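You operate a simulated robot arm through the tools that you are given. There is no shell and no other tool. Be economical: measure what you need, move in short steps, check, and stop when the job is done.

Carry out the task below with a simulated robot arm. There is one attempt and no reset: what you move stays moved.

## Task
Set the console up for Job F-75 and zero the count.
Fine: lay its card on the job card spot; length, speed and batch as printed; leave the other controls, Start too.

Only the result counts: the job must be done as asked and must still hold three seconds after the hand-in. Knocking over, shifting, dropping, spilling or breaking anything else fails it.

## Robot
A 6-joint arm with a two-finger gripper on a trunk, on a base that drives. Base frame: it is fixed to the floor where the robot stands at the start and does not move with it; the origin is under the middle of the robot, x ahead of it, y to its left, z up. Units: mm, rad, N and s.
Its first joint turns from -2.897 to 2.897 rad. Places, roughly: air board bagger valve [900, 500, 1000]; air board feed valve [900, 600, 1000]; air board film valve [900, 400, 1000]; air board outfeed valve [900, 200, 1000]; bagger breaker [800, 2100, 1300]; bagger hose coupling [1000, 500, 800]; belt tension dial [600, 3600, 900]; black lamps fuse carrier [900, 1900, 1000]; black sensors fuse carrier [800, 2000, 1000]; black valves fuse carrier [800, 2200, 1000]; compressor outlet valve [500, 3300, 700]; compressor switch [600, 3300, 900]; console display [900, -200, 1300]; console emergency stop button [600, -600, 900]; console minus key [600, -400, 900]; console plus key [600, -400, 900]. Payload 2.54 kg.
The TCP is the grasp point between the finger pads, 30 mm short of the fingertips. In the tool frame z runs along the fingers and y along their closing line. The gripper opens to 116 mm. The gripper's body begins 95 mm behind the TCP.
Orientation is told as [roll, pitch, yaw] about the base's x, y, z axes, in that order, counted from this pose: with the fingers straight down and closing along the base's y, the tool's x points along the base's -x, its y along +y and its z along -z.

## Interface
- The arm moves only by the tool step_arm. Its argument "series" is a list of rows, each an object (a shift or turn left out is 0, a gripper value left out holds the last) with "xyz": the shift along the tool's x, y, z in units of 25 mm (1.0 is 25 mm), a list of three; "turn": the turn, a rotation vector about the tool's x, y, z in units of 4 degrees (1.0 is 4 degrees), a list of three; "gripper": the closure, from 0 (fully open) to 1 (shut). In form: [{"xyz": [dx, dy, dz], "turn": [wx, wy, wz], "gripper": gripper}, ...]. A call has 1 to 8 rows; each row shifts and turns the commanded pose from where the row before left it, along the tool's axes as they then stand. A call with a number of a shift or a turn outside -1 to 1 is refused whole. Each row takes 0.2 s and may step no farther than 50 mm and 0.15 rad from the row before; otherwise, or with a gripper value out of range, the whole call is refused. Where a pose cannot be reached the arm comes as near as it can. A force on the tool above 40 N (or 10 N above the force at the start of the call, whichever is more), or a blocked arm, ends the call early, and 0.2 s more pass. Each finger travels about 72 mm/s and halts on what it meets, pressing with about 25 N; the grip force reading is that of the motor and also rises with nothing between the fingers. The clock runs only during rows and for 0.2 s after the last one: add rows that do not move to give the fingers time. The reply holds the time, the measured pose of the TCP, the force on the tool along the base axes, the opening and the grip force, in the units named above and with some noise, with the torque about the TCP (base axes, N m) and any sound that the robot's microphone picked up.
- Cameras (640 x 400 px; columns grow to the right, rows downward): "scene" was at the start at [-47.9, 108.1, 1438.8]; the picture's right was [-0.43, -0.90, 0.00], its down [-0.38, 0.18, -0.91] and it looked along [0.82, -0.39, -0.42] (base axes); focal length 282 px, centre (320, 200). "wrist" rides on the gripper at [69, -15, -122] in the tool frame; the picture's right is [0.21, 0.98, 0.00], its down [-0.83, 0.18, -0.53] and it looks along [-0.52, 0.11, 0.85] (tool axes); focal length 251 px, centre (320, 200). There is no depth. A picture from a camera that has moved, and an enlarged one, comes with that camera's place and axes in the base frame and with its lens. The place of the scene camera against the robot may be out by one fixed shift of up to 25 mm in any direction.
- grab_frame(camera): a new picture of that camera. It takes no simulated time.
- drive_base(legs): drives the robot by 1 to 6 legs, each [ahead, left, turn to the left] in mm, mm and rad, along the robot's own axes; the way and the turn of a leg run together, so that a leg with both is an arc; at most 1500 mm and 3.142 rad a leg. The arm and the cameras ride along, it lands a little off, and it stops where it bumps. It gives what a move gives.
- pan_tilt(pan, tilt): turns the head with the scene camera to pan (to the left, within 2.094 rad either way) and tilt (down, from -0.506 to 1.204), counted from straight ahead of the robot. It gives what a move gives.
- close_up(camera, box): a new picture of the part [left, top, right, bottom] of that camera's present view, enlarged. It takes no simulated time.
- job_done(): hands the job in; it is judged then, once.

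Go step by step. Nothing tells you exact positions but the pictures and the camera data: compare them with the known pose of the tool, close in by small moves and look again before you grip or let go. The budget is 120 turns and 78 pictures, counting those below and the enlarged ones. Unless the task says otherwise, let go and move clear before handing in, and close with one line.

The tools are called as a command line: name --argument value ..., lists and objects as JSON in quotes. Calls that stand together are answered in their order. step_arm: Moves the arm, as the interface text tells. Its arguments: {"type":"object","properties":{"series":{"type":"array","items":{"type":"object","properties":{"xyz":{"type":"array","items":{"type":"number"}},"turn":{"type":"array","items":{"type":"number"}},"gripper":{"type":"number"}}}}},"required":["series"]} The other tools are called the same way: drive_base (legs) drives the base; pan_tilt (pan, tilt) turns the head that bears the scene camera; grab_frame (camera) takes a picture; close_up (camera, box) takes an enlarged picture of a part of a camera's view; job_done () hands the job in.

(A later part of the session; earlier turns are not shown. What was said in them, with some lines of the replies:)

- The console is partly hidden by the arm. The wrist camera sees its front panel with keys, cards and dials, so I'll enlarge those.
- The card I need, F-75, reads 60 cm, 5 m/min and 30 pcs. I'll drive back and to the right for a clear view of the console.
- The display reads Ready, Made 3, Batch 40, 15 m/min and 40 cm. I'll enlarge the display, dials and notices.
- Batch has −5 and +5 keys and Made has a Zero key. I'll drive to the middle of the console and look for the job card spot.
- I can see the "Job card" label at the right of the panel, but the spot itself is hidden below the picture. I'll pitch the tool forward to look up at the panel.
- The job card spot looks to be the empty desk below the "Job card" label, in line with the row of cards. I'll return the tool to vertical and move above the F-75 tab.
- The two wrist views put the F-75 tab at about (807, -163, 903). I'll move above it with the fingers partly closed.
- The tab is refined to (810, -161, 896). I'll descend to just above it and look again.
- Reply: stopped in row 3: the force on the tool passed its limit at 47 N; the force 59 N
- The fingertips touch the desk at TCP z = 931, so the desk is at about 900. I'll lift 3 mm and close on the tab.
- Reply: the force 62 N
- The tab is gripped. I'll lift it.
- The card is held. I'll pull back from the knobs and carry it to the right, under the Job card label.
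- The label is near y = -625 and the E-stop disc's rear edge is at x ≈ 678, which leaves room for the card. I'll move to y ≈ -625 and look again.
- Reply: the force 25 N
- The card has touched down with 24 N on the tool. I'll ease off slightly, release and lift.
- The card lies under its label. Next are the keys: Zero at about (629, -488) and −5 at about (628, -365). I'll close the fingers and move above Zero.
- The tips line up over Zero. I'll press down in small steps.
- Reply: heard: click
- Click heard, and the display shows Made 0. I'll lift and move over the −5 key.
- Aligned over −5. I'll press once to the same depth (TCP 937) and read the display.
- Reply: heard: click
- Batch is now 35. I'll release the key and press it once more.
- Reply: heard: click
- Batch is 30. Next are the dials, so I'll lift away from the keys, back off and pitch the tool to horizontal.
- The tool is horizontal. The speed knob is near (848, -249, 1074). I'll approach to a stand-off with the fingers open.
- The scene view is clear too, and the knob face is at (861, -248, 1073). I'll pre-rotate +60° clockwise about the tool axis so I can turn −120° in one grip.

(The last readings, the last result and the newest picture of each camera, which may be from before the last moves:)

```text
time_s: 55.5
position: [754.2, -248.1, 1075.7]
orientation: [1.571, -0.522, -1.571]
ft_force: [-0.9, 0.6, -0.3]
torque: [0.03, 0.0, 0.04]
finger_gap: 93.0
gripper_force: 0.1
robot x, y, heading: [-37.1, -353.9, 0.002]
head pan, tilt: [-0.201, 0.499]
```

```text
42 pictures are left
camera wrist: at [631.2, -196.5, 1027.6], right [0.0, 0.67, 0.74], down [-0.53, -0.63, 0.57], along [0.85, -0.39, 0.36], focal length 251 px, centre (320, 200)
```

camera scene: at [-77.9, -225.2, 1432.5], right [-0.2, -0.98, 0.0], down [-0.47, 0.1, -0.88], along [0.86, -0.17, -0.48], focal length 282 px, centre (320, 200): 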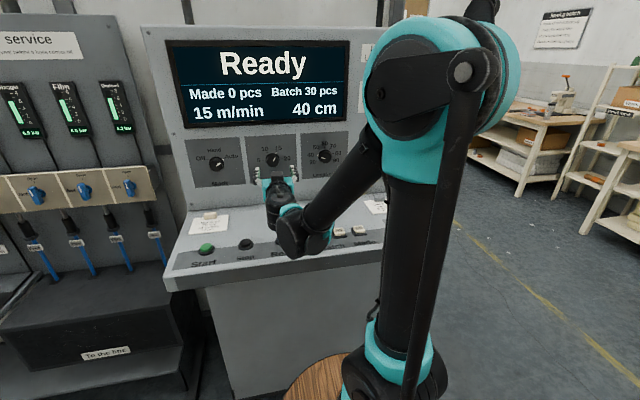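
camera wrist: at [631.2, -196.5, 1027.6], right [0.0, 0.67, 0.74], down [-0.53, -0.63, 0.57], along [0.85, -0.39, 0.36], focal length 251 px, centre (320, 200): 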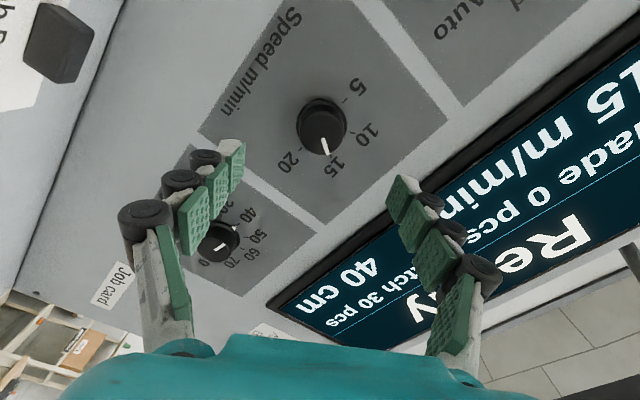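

step_arm --series '[{"xyz": [0.11, -0.07, 0.8]}, {"xyz": [0, 0, 0.8]}, {"xyz": [0, 0, 0.8]}, {"xyz": [0, 0, 0.6]}, {"xyz": [0, 0, 0.4]}, {}]'

grab_frame --camera "wrist"

```text
time_s: 56.9
position: [840.2, -247.6, 1073.7]
orientation: [1.572, -0.524, -1.57]
ft_force: [0.2, -0.4, 0.0]
torque: [0.0, 0.01, 0.03]
finger_gap: 92.9
gripper_force: 0.2
robot x, y, heading: [-36.7, -354.4, -0.001]
head pan, tilt: [-0.201, 0.499]
```

```text
41 pictures are left
camera wrist: at [718.0, -195.1, 1025.6], right [0.0, 0.67, 0.74], down [-0.53, -0.62, 0.57], along [0.85, -0.39, 0.36], focal length 251 px, centre (320, 200)
```

wrist: 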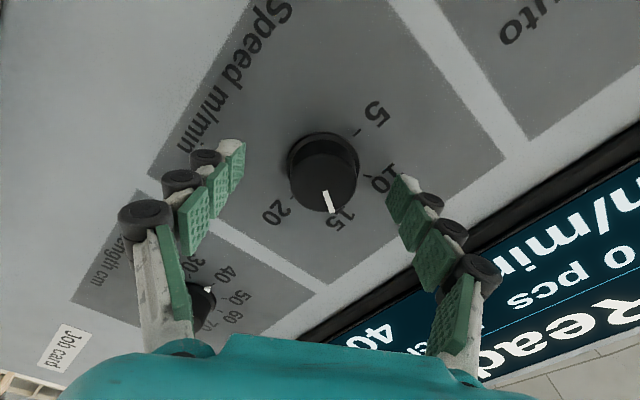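

close_up --camera "wrist" --box '[220, 100, 420, 225]'

close_up --camera "scene" --box '[200, 120, 360, 220]'

```text
3.20 times, centred on (320, 162) of wrist
camera zoom: at [718.0, -195.1, 1025.6], right [0.0, 0.67, 0.74], down [-0.53, -0.62, 0.57], along [0.85, -0.39, 0.36], focal length 805 px, centre (320, 320)
```

zoom: 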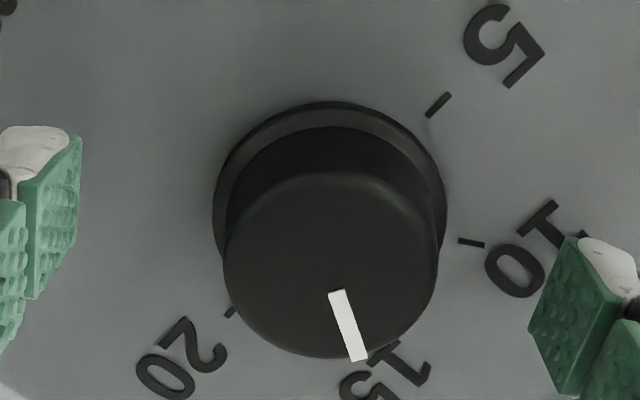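

```text
4.00 times, centred on (280, 170) of scene
camera zoom: at [-77.8, -225.2, 1432.5], right [-0.2, -0.98, 0.0], down [-0.47, 0.1, -0.88], along [0.86, -0.17, -0.48], focal length 1126 px, centre (480, 320)
```

zoom: 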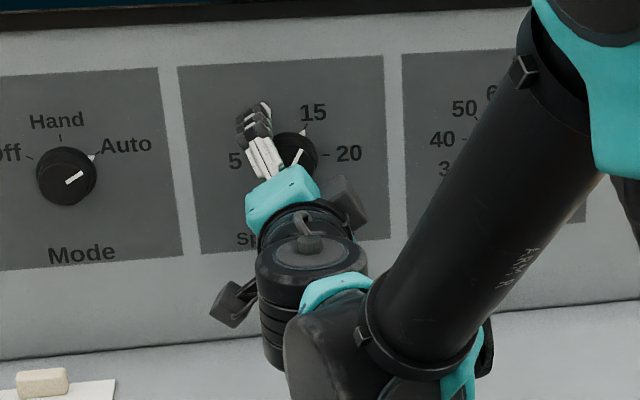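

The knob is centred between the fingers and the tips overlap it by about 20 mm. I'll close on it.

step_arm --series '[{"xyz": [0, 0.06, 0], "gripper": 0.5}, {"gripper": 0.7}, {"gripper": 0.8}, {"gripper": 0.8}, {"gripper": 0.8}]'

```text
time_s: 58.1
position: [841.1, -245.9, 1074.7]
orientation: [1.574, -0.523, -1.571]
ft_force: [4.2, 5.2, 11.5]
torque: [0.0, -0.33, 0.34]
finger_gap: 40.5
gripper_force: 45.1
robot x, y, heading: [-34.7, -353.8, 0.003]
head pan, tilt: [-0.201, 0.499]
```

Gripped at a gap of 40.5 mm. I'll turn counter-clockwise 32°, then check the display.

step_arm --series '[{"turn": [0, 0, -1]}, {"turn": [0, 0, -1]}, {"turn": [0, 0, -1]}, {"turn": [0, 0, -1]}, {"turn": [0, 0, -1]}, {"turn": [0, 0, -1]}, {"turn": [0, 0, -1]}, {"turn": [0, 0, -1]}]'

close_up --camera "scene" --box '[150, 20, 370, 200]'

```text
time_s: 59.1
position: [839.9, -245.5, 1074.6]
orientation: [1.572, -0.808, -1.572]
ft_force: [-2.7, 1.8, 11.7]
torque: [0.03, -0.55, -0.24]
finger_gap: 40.1
gripper_force: 45.2
robot x, y, heading: [-34.0, -357.4, -0.001]
head pan, tilt: [-0.201, 0.499]
stopped in row 5: the force on the tool passed its limit at 40 N (the readings are from after the stop); the commanded pose is now the measured one
```

```text
2.22 times, centred on (260, 110) of scene
camera zoom: at [-78.3, -225.2, 1432.5], right [-0.2, -0.98, 0.0], down [-0.47, 0.1, -0.88], along [0.86, -0.17, -0.48], focal length 626 px, centre (453, 400)
```

zoom: 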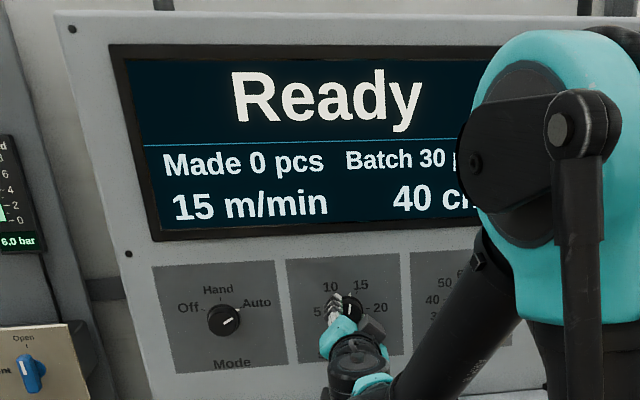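

The knob turns with the grip, but lateral force stopped it. I'll relieve the offset slightly and go on in smaller turns.

step_arm --series '[{"xyz": [-0.03, 0.03, 0], "turn": [0, 0, -0.6]}, {"turn": [0, 0, -0.6]}, {"turn": [0, 0, -0.6]}, {"turn": [0, 0, -0.6]}, {"turn": [0, 0, -0.6]}, {"turn": [0, 0, -0.6]}]'

```text
time_s: 60.5
position: [840.5, -246.4, 1074.9]
orientation: [1.573, -1.06, -1.573]
ft_force: [-14.7, 5.0, -20.5]
torque: [-0.01, 0.66, 0.11]
finger_gap: 40.3
gripper_force: 45.4
robot x, y, heading: [-37.9, -353.1, 0.001]
head pan, tilt: [-0.201, 0.499]
```

step_arm --series '[{"xyz": [0.03, -0.01, -0.04], "turn": [0, 0, -0.6]}, {"turn": [0, 0, -0.6]}, {"turn": [0, 0, -0.6]}, {"turn": [0, 0, -0.6]}, {"turn": [0, 0, -0.6]}, {"turn": [0, 0, -0.6]}]'

close_up --camera "scene" --box '[150, 20, 370, 200]'

```text
time_s: 61.6
position: [840.6, -245.7, 1075.6]
orientation: [1.575, -1.232, -1.575]
ft_force: [0.7, 2.2, 4.1]
torque: [-0.01, -0.17, -0.26]
finger_gap: 39.9
gripper_force: 45.2
robot x, y, heading: [-33.6, -353.1, -0.001]
head pan, tilt: [-0.201, 0.499]
stopped in row 5: the force on the tool passed its limit at 41 N (the readings are from after the stop); the commanded pose is now the measured one
```

```text
2.22 times, centred on (260, 110) of scene
camera zoom: at [-77.5, -225.2, 1432.5], right [-0.2, -0.98, 0.0], down [-0.47, 0.1, -0.88], along [0.86, -0.17, -0.48], focal length 626 px, centre (453, 400)
```

zoom: 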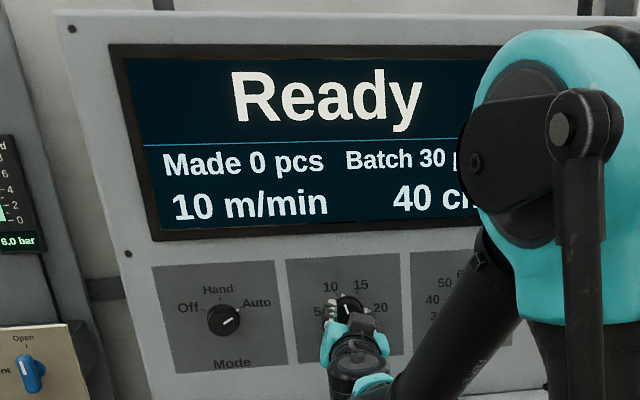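

The display shows 10 m/min, so the dial is on its way. I'll keep turning in small steps.

step_arm --series '[{"turn": [0, 0, -0.7]}, {"turn": [0, 0, -0.7]}, {"turn": [0, 0, -0.7]}, {"turn": [0, 0, -0.7]}, {"turn": [0, 0, -0.7]}]'

step_arm --series '[{"turn": [0, 0, -0.7]}, {"turn": [0, 0, -0.7]}, {"turn": [0, 0, -0.7]}, {"turn": [0, 0, -0.7]}, {"turn": [0, 0, -0.7]}]'

step_arm --series '[{"turn": [0, 0, -0.7]}, {"turn": [0, 0, -0.7]}, {"turn": [0, 0, -0.7]}, {"turn": [0, 0, -0.7]}, {"turn": [0, 0, -0.7]}]'

```text
time_s: 62.8
position: [840.5, -245.8, 1076.0]
orientation: [1.584, -1.477, -1.585]
ft_force: [2.0, 2.7, 3.1]
torque: [-0.06, 0.07, 0.13]
finger_gap: 40.3
gripper_force: 45.0
robot x, y, heading: [-37.1, -356.7, -0.001]
head pan, tilt: [-0.201, 0.499]
```

```text
time_s: 64.0
position: [840.2, -245.8, 1074.8]
orientation: [-1.58, -1.42, 1.58]
ft_force: [0.2, -2.5, 3.0]
torque: [0.0, 0.14, -0.02]
finger_gap: 40.2
gripper_force: 44.8
robot x, y, heading: [-40.3, -351.9, 0.002]
head pan, tilt: [-0.201, 0.499]
```

```text
time_s: 65.2
position: [840.4, -245.4, 1074.4]
orientation: [-1.575, -1.176, 1.575]
ft_force: [-8.4, 0.0, -2.8]
torque: [-0.02, -0.2, 0.36]
finger_gap: 40.2
gripper_force: 44.9
robot x, y, heading: [-32.5, -351.8, -0.003]
head pan, tilt: [-0.201, 0.499]
```

step_arm --series '[{"turn": [0, 0, -0.7]}, {"turn": [0, 0, -0.7]}, {"turn": [0, 0, -0.7]}, {"turn": [0, 0, -0.7]}, {"turn": [0, 0, -0.7]}]'

step_arm --series '[{"turn": [0, 0, -0.7]}, {"turn": [0, 0, -0.7]}, {"turn": [0, 0, -0.7]}, {"turn": [0, 0, -0.7]}]'

close_up --camera "scene" --box '[150, 20, 370, 200]'

grab_frame --camera "wrist"

```text
time_s: 66.4
position: [840.8, -244.9, 1074.4]
orientation: [-1.573, -0.933, 1.575]
ft_force: [-24.3, 3.6, -20.4]
torque: [-0.01, 0.26, 0.46]
finger_gap: 40.0
gripper_force: 45.5
robot x, y, heading: [-34.5, -356.3, 0.004]
head pan, tilt: [-0.201, 0.499]
```

```text
time_s: 67.4
position: [840.5, -245.8, 1075.4]
orientation: [-1.572, -0.735, 1.571]
ft_force: [-15.6, 3.1, -10.7]
torque: [0.0, 0.23, -0.15]
finger_gap: 40.4
gripper_force: 45.0
robot x, y, heading: [-39.4, -355.4, -0.003]
head pan, tilt: [-0.201, 0.499]
```

```text
2.22 times, centred on (260, 110) of scene
camera zoom: at [-77.5, -225.0, 1432.4], right [-0.2, -0.98, 0.0], down [-0.47, 0.1, -0.88], along [0.86, -0.17, -0.48], focal length 626 px, centre (453, 400)
```

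zoom: 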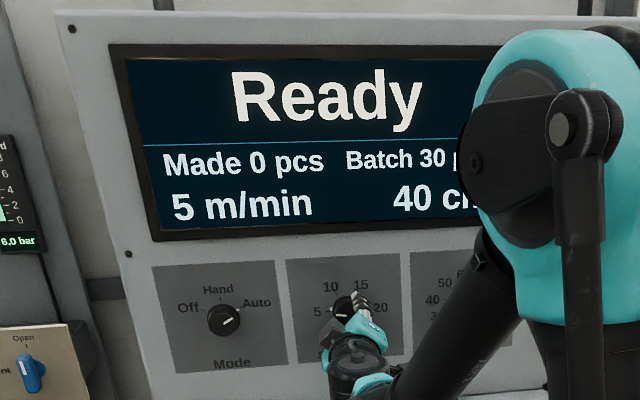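

```text
35 pictures are left
camera wrist: at [717.1, -307.3, 1039.5], right [0.0, 0.5, -0.87], down [-0.53, 0.73, 0.42], along [0.85, 0.46, 0.27], focal length 251 px, centre (320, 200)
```

wrist: 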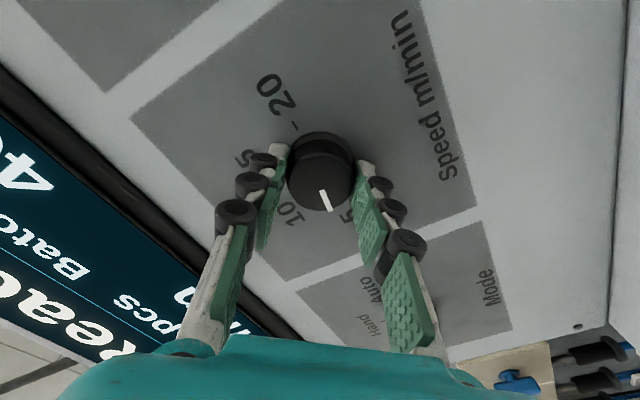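

The display shows 5 m/min. I'll turn about 10° more to bring it onto the mark, then release and back off.

step_arm --series '[{"turn": [0, 0, -0.7]}, {"turn": [0, 0, -0.7]}, {"turn": [0, 0, -0.7]}, {"turn": [0, 0, -0.5]}, {}]'

close_up --camera "wrist" --box '[220, 80, 420, 240]'

```text
time_s: 68.6
position: [840.5, -246.4, 1074.8]
orientation: [-1.573, -0.555, 1.571]
ft_force: [-6.4, 1.2, -8.4]
torque: [0.86, 0.45, -0.13]
finger_gap: 40.0
gripper_force: 45.3
robot x, y, heading: [-35.5, -354.3, 0.003]
head pan, tilt: [-0.201, 0.499]
```

```text
2.50 times, centred on (320, 160) of wrist
camera zoom: at [717.1, -312.5, 1051.1], right [0.0, 0.33, -0.94], down [-0.53, 0.8, 0.28], along [0.85, 0.5, 0.18], focal length 629 px, centre (320, 300)
```

zoom: 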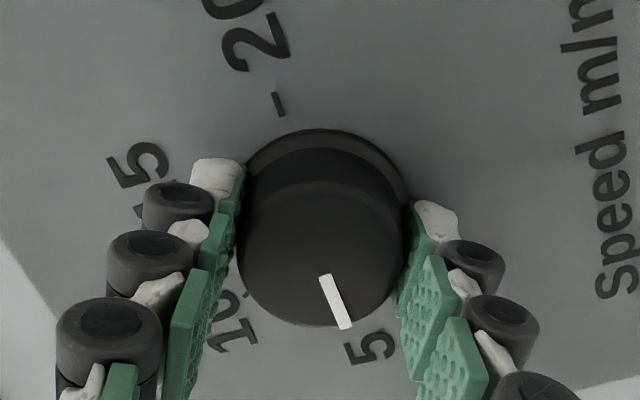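

The knob is at its end stop on 5. I'll release, retract and move sideways toward the Length knob.

step_arm --series '[{"turn": [0, 0, 0.3], "gripper": 0.6}, {"gripper": 0.3}, {"gripper": 0.2}, {"gripper": 0.2}, {"xyz": [0, 0, -0.8]}, {"xyz": [0, 0, -1]}, {"xyz": [0, 0, -1]}, {"xyz": [0, 0, -0.8]}]'

step_arm --series '[{"xyz": [0.88, -0.54, 0]}, {"xyz": [0.88, -0.54, 0]}, {"xyz": [0.88, -0.54, 0]}, {"xyz": [0.88, -0.54, 0]}, {"xyz": [0.88, -0.54, 0]}, {"xyz": [0.88, -0.54, 0]}, {"xyz": [0.88, -0.54, 0]}, {}]'

grab_frame --camera "wrist"

grab_frame --camera "scene"

```text
time_s: 70.4
position: [751.4, -245.6, 1074.6]
orientation: [-1.572, -0.577, 1.572]
ft_force: [-0.2, 0.6, 0.1]
torque: [-0.02, 0.0, 0.01]
finger_gap: 92.8
gripper_force: 0.0
robot x, y, heading: [-35.9, -356.1, -0.001]
head pan, tilt: [-0.201, 0.499]
```

```text
time_s: 72.2
position: [749.9, -427.1, 1071.6]
orientation: [-1.574, -0.573, 1.572]
ft_force: [-0.1, 0.2, 0.0]
torque: [0.0, 0.0, -0.02]
finger_gap: 92.6
gripper_force: 0.1
robot x, y, heading: [-36.6, -355.7, 0.002]
head pan, tilt: [-0.201, 0.499]
```

```text
33 pictures are left
camera wrist: at [627.5, -492.6, 1045.6], right [0.0, 0.35, -0.94], down [-0.53, 0.79, 0.3], along [0.85, 0.5, 0.19], focal length 251 px, centre (320, 200)
```

wrist: 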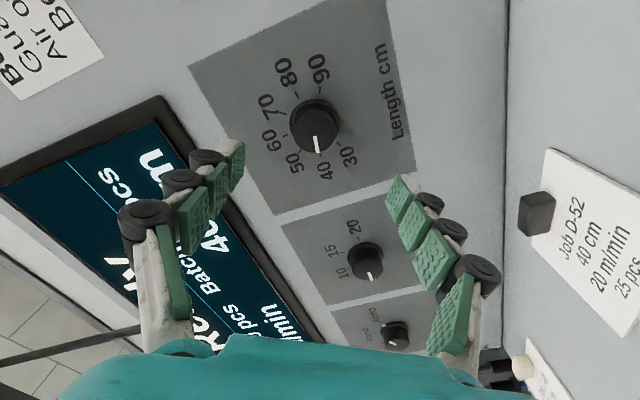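

```text
32 pictures are left
camera scene: at [-77.4, -225.3, 1432.5], right [-0.2, -0.98, 0.0], down [-0.47, 0.1, -0.88], along [0.86, -0.17, -0.48], focal length 282 px, centre (320, 200)
```

scene: 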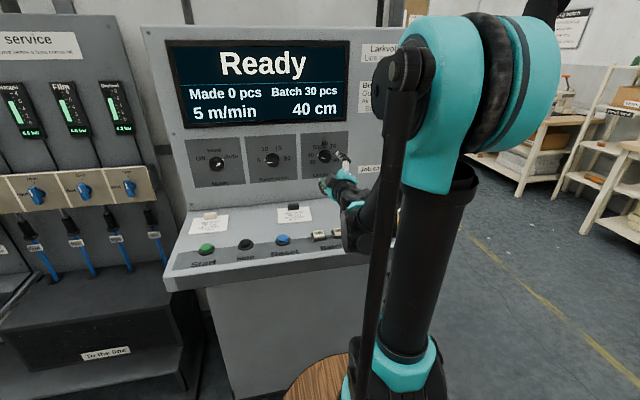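

close_up --camera "wrist" --box '[240, 50, 400, 200]'

```text
2.67 times, centred on (320, 125) of wrist
camera zoom: at [627.5, -492.6, 1045.6], right [0.0, 0.35, -0.94], down [-0.53, 0.79, 0.3], along [0.85, 0.5, 0.19], focal length 670 px, centre (320, 400)
```

zoom: 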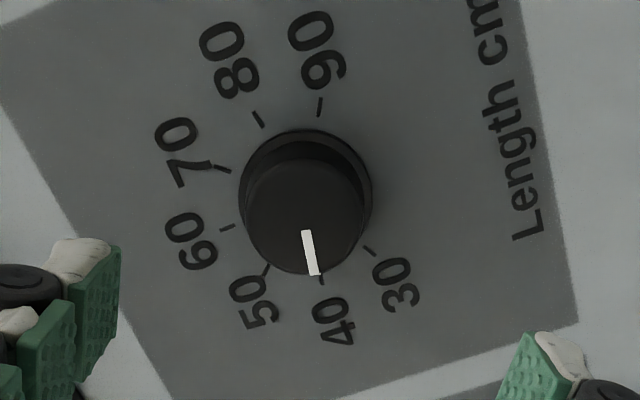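

step_arm --series '[{"xyz": [0.04, -0.18, 0.8]}, {"xyz": [0, 0, 0.8]}, {"xyz": [0, 0, 0.8]}, {"xyz": [0, 0, 0.7]}, {"xyz": [0, 0, 0.5]}, {}]'

close_up --camera "wrist" --box '[220, 100, 420, 225]'

```text
time_s: 73.6
position: [838.9, -429.8, 1070.8]
orientation: [-1.572, -0.578, 1.574]
ft_force: [0.1, -0.4, 1.3]
torque: [-0.01, 0.01, 0.01]
finger_gap: 93.0
gripper_force: 0.0
robot x, y, heading: [-32.8, -357.0, 0.001]
head pan, tilt: [-0.201, 0.499]
```

```text
3.20 times, centred on (320, 162) of wrist
camera zoom: at [716.7, -496.2, 1046.8], right [0.0, 0.35, -0.94], down [-0.53, 0.79, 0.3], along [0.85, 0.5, 0.19], focal length 805 px, centre (320, 320)
```

zoom: 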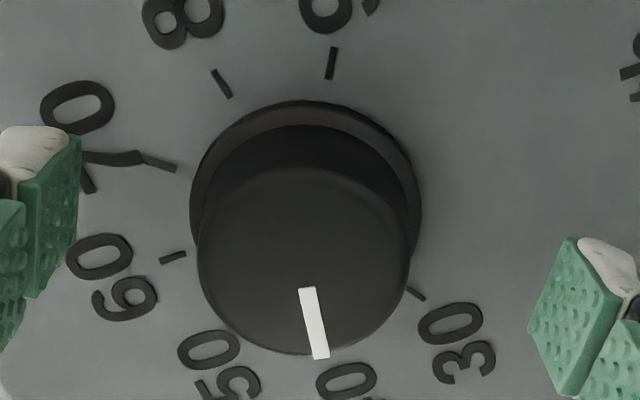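

step_arm --series '[{"xyz": [0, -0.13, 0], "gripper": 0.4}, {"gripper": 0.6}, {"gripper": 0.8}, {"gripper": 0.8}, {"gripper": 0.8}]'

step_arm --series '[{"turn": [0, 0, 0.7]}, {"turn": [0, 0, 0.7]}, {"turn": [0, 0, 0.7]}, {"turn": [0, 0, 0.7]}, {"turn": [0, 0, 0.7]}]'

step_arm --series '[{"turn": [0, 0, 0.7]}, {"turn": [0, 0, 0.7]}, {"turn": [0, 0, 0.7]}, {"turn": [0, 0, 0.7]}, {"turn": [0, 0, 0.7]}]'

grab_frame --camera "scene"

```text
time_s: 74.8
position: [840.4, -430.8, 1074.8]
orientation: [-1.573, -0.576, 1.572]
ft_force: [-3.9, 6.2, -9.6]
torque: [-0.05, 0.18, 0.49]
finger_gap: 40.3
gripper_force: 45.4
robot x, y, heading: [-32.8, -353.7, -0.001]
head pan, tilt: [-0.201, 0.499]
```

```text
time_s: 75.5
position: [839.1, -431.4, 1074.8]
orientation: [-1.571, -0.695, 1.571]
ft_force: [1.9, 1.0, -16.4]
torque: [0.02, 0.56, -0.21]
finger_gap: 39.9
gripper_force: 44.4
robot x, y, heading: [-35.9, -357.4, -0.005]
head pan, tilt: [-0.201, 0.499]
stopped in row 3: the force on the tool passed its limit at 42 N (the readings are from after the stop); the commanded pose is now the measured one
```

```text
time_s: 76.8
position: [839.4, -430.6, 1075.3]
orientation: [-1.572, -0.939, 1.574]
ft_force: [14.3, 2.4, -8.0]
torque: [-0.03, 0.02, 0.28]
finger_gap: 40.1
gripper_force: 45.0
robot x, y, heading: [-33.2, -352.8, 0.003]
head pan, tilt: [-0.201, 0.499]
```

```text
29 pictures are left
camera scene: at [-76.4, -225.2, 1432.5], right [-0.2, -0.98, 0.0], down [-0.47, 0.1, -0.88], along [0.86, -0.17, -0.48], focal length 282 px, centre (320, 200)
```

scene: 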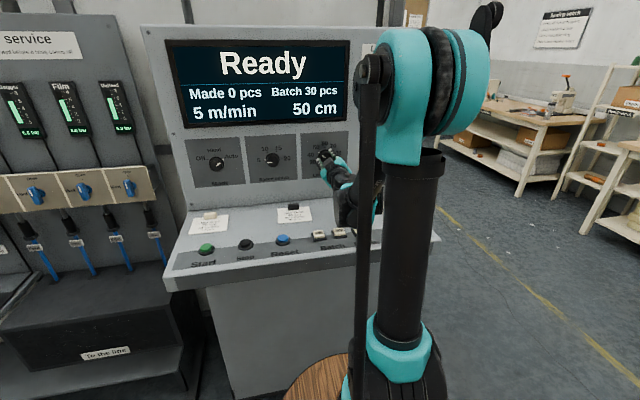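

The display reads 50 cm after about 21°. I'll keep turning.

step_arm --series '[{"turn": [0, 0, 0.7]}, {"turn": [0, 0, 0.7]}, {"turn": [0, 0, 0.7]}, {"turn": [0, 0, 0.7]}, {"turn": [0, 0, 0.7]}]'

step_arm --series '[{"turn": [0, 0, 0.7]}, {"turn": [0, 0, 0.7]}, {"turn": [0, 0, 0.7]}, {"turn": [0, 0, 0.7]}, {"turn": [0, 0, 0.7]}]'

close_up --camera "scene" --box '[150, 20, 370, 200]'

close_up --camera "wrist" --box '[220, 80, 420, 240]'

```text
time_s: 78.0
position: [839.7, -430.6, 1074.8]
orientation: [-1.573, -1.185, 1.574]
ft_force: [10.4, 6.0, 0.3]
torque: [0.02, 0.14, 0.05]
finger_gap: 39.9
gripper_force: 44.6
robot x, y, heading: [-34.6, -354.5, 0.0]
head pan, tilt: [-0.201, 0.499]
```

```text
time_s: 79.2
position: [838.9, -430.3, 1074.4]
orientation: [-1.575, -1.431, 1.575]
ft_force: [7.0, 13.6, -19.2]
torque: [-0.01, 0.37, 0.22]
finger_gap: 39.6
gripper_force: 45.0
robot x, y, heading: [-33.7, -355.7, -0.002]
head pan, tilt: [-0.201, 0.499]
```

```text
2.22 times, centred on (260, 110) of scene
camera zoom: at [-76.4, -224.6, 1432.4], right [-0.2, -0.98, 0.0], down [-0.47, 0.09, -0.88], along [0.86, -0.17, -0.48], focal length 626 px, centre (453, 400)
```

zoom: 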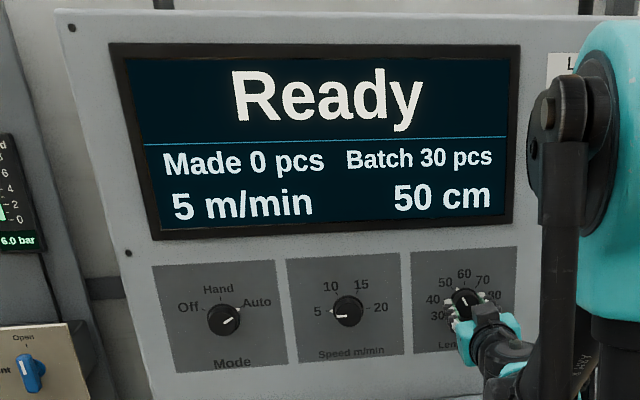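

```text
2.50 times, centred on (320, 160) of wrist
camera zoom: at [716.8, -456.1, 1008.3], right [0.0, 0.94, -0.35], down [-0.54, 0.29, 0.79], along [0.84, 0.19, 0.5], focal length 629 px, centre (320, 300)
```

zoom: 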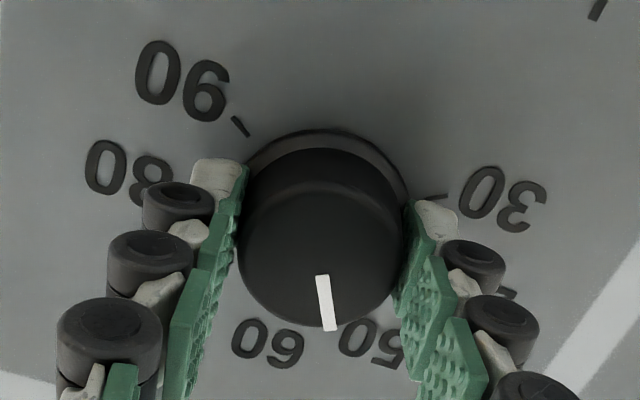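

step_arm --series '[{"turn": [0, 0, 0.7]}, {"turn": [0, 0, 0.7]}, {"turn": [0, 0, 0.7]}, {"turn": [0, 0, 0.7]}, {"turn": [0, 0, 0.7]}, {}]'

close_up --camera "scene" --box '[150, 20, 370, 200]'

close_up --camera "wrist" --box '[220, 80, 420, 240]'

```text
time_s: 80.3
position: [839.2, -430.6, 1076.2]
orientation: [1.58, -1.487, -1.578]
ft_force: [5.0, 1.1, -19.0]
torque: [-0.03, 0.16, -0.07]
finger_gap: 39.9
gripper_force: 44.9
robot x, y, heading: [-37.5, -358.1, 0.0]
head pan, tilt: [-0.201, 0.499]
stopped in row 5: the force on the tool passed its limit at 42 N (the readings are from after the stop); the commanded pose is now the measured one
```

```text
2.22 times, centred on (260, 110) of scene
camera zoom: at [-76.5, -225.2, 1432.5], right [-0.2, -0.98, 0.0], down [-0.47, 0.1, -0.88], along [0.86, -0.17, -0.48], focal length 626 px, centre (453, 400)
```

zoom: 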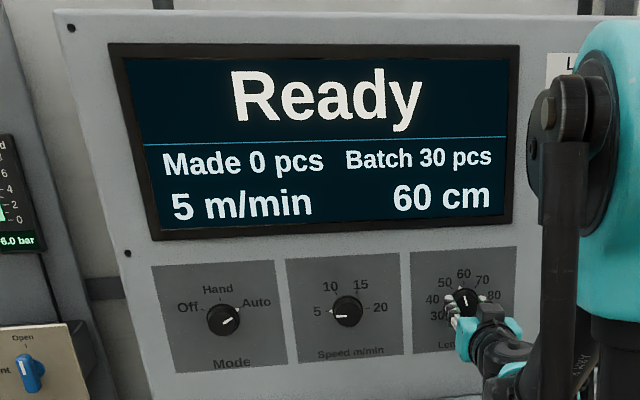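

```text
2.50 times, centred on (320, 160) of wrist
camera zoom: at [716.7, -440.3, 1004.7], right [0.0, 0.99, -0.13], down [-0.53, 0.11, 0.84], along [0.85, 0.07, 0.53], focal length 629 px, centre (320, 300)
```

zoom: 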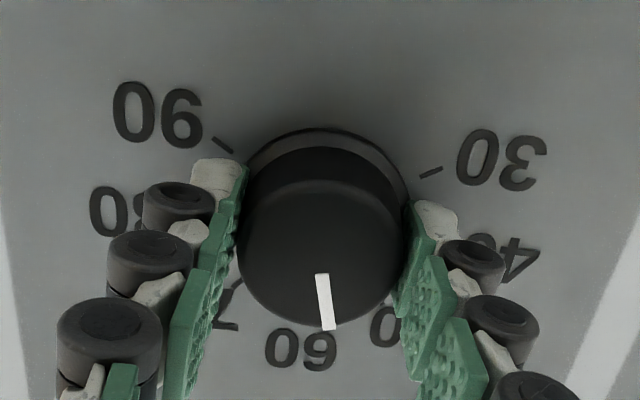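

The display reads 60 cm. I'll turn about 10° more to centre the pointer on the mark.

step_arm --series '[{"turn": [0, 0, 0.6]}, {"turn": [0, 0, 0.6]}, {"turn": [0, 0, 0.6]}, {"turn": [0, 0, 0.6]}, {}]'

close_up --camera "wrist" --box '[200, 60, 440, 260]'

```text
time_s: 81.5
position: [839.1, -431.0, 1075.6]
orientation: [1.572, -1.321, -1.574]
ft_force: [23.7, 1.6, -4.8]
torque: [0.06, 0.14, -0.04]
finger_gap: 40.1
gripper_force: 45.5
robot x, y, heading: [-36.5, -354.6, 0.0]
head pan, tilt: [-0.201, 0.499]
```

```text
2.00 times, centred on (320, 160) of wrist
camera zoom: at [716.6, -428.4, 1004.2], right [0.0, 1.0, 0.04], down [-0.53, -0.03, 0.84], along [0.85, -0.02, 0.53], focal length 503 px, centre (320, 280)
```

zoom: 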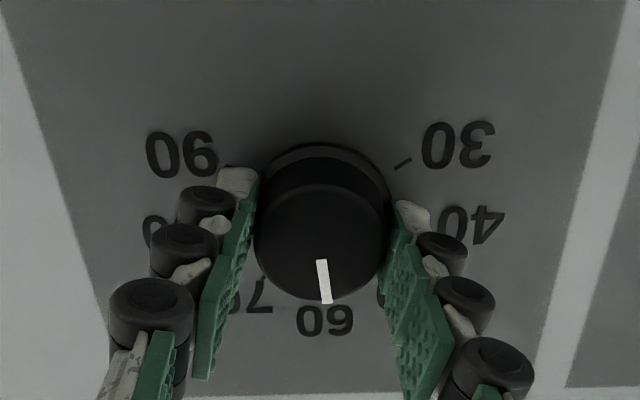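

The pointer sits on 60. I'll release and retract.

step_arm --series '[{"gripper": 0.6}, {"gripper": 0.3}, {"gripper": 0.2}, {"gripper": 0.2}, {"xyz": [0, 0, -0.8]}, {"xyz": [0, 0, -1]}, {"xyz": [0, 0, -1]}, {"xyz": [0, 0, -1]}]'

step_arm --series '[{"xyz": [0, 0, -1]}, {"xyz": [0, 0, -1]}, {"xyz": [0, 0, -1]}, {"xyz": [0, 0, -1]}, {}]'

grab_frame --camera "scene"

grab_frame --camera "wrist"

```text
time_s: 83.3
position: [743.0, -429.3, 1076.0]
orientation: [1.575, -1.32, -1.576]
ft_force: [0.3, 0.0, -0.2]
torque: [0.03, 0.01, 0.0]
finger_gap: 93.1
gripper_force: 0.1
robot x, y, heading: [-35.4, -356.4, 0.001]
head pan, tilt: [-0.201, 0.499]
```

```text
time_s: 84.5
position: [645.3, -431.2, 1076.4]
orientation: [1.577, -1.319, -1.576]
ft_force: [0.2, 0.7, 0.5]
torque: [-0.02, 0.0, 0.02]
finger_gap: 92.7
gripper_force: 0.0
robot x, y, heading: [-37.6, -354.9, -0.004]
head pan, tilt: [-0.201, 0.499]
```

```text
23 pictures are left
camera scene: at [-77.5, -225.2, 1432.5], right [-0.2, -0.98, 0.0], down [-0.47, 0.1, -0.88], along [0.86, -0.17, -0.48], focal length 282 px, centre (320, 200)
```

scene: 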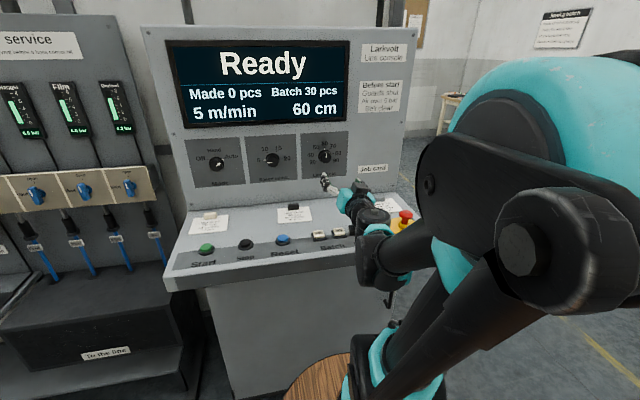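

```text
22 pictures are left
camera wrist: at [521.8, -430.0, 1005.3], right [0.0, 1.0, 0.03], down [-0.54, -0.03, 0.84], along [0.84, -0.02, 0.53], focal length 251 px, centre (320, 200)
```

wrist: 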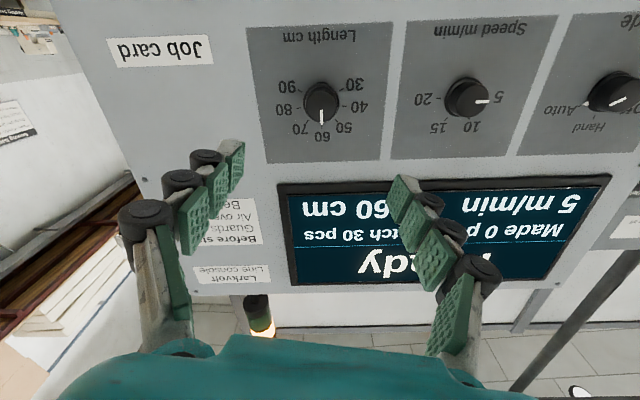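

All values read correctly. One last check of the card.

close_up --camera "scene" --box '[180, 130, 430, 270]'

```text
2.56 times, centred on (305, 200) of scene
camera zoom: at [-77.5, -225.2, 1432.5], right [-0.2, -0.98, 0.0], down [-0.47, 0.1, -0.88], along [0.86, -0.17, -0.48], focal length 721 px, centre (358, 200)
```

zoom: 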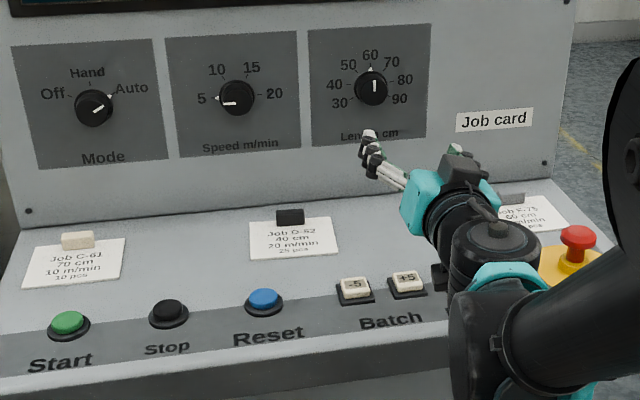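

Everything reads as printed, the card lies in line under its label and the arm is clear, so I'm handing in.

job_done

```text
The job is handed in.
```

The console is set for Job F-75 and handed in: its card lies on the desk under the "Job card" label, and the display reads 60 cm, 5 m/min, Batch 30 and Made 0. There was no outline marking the spot, so I placed the card by the label.
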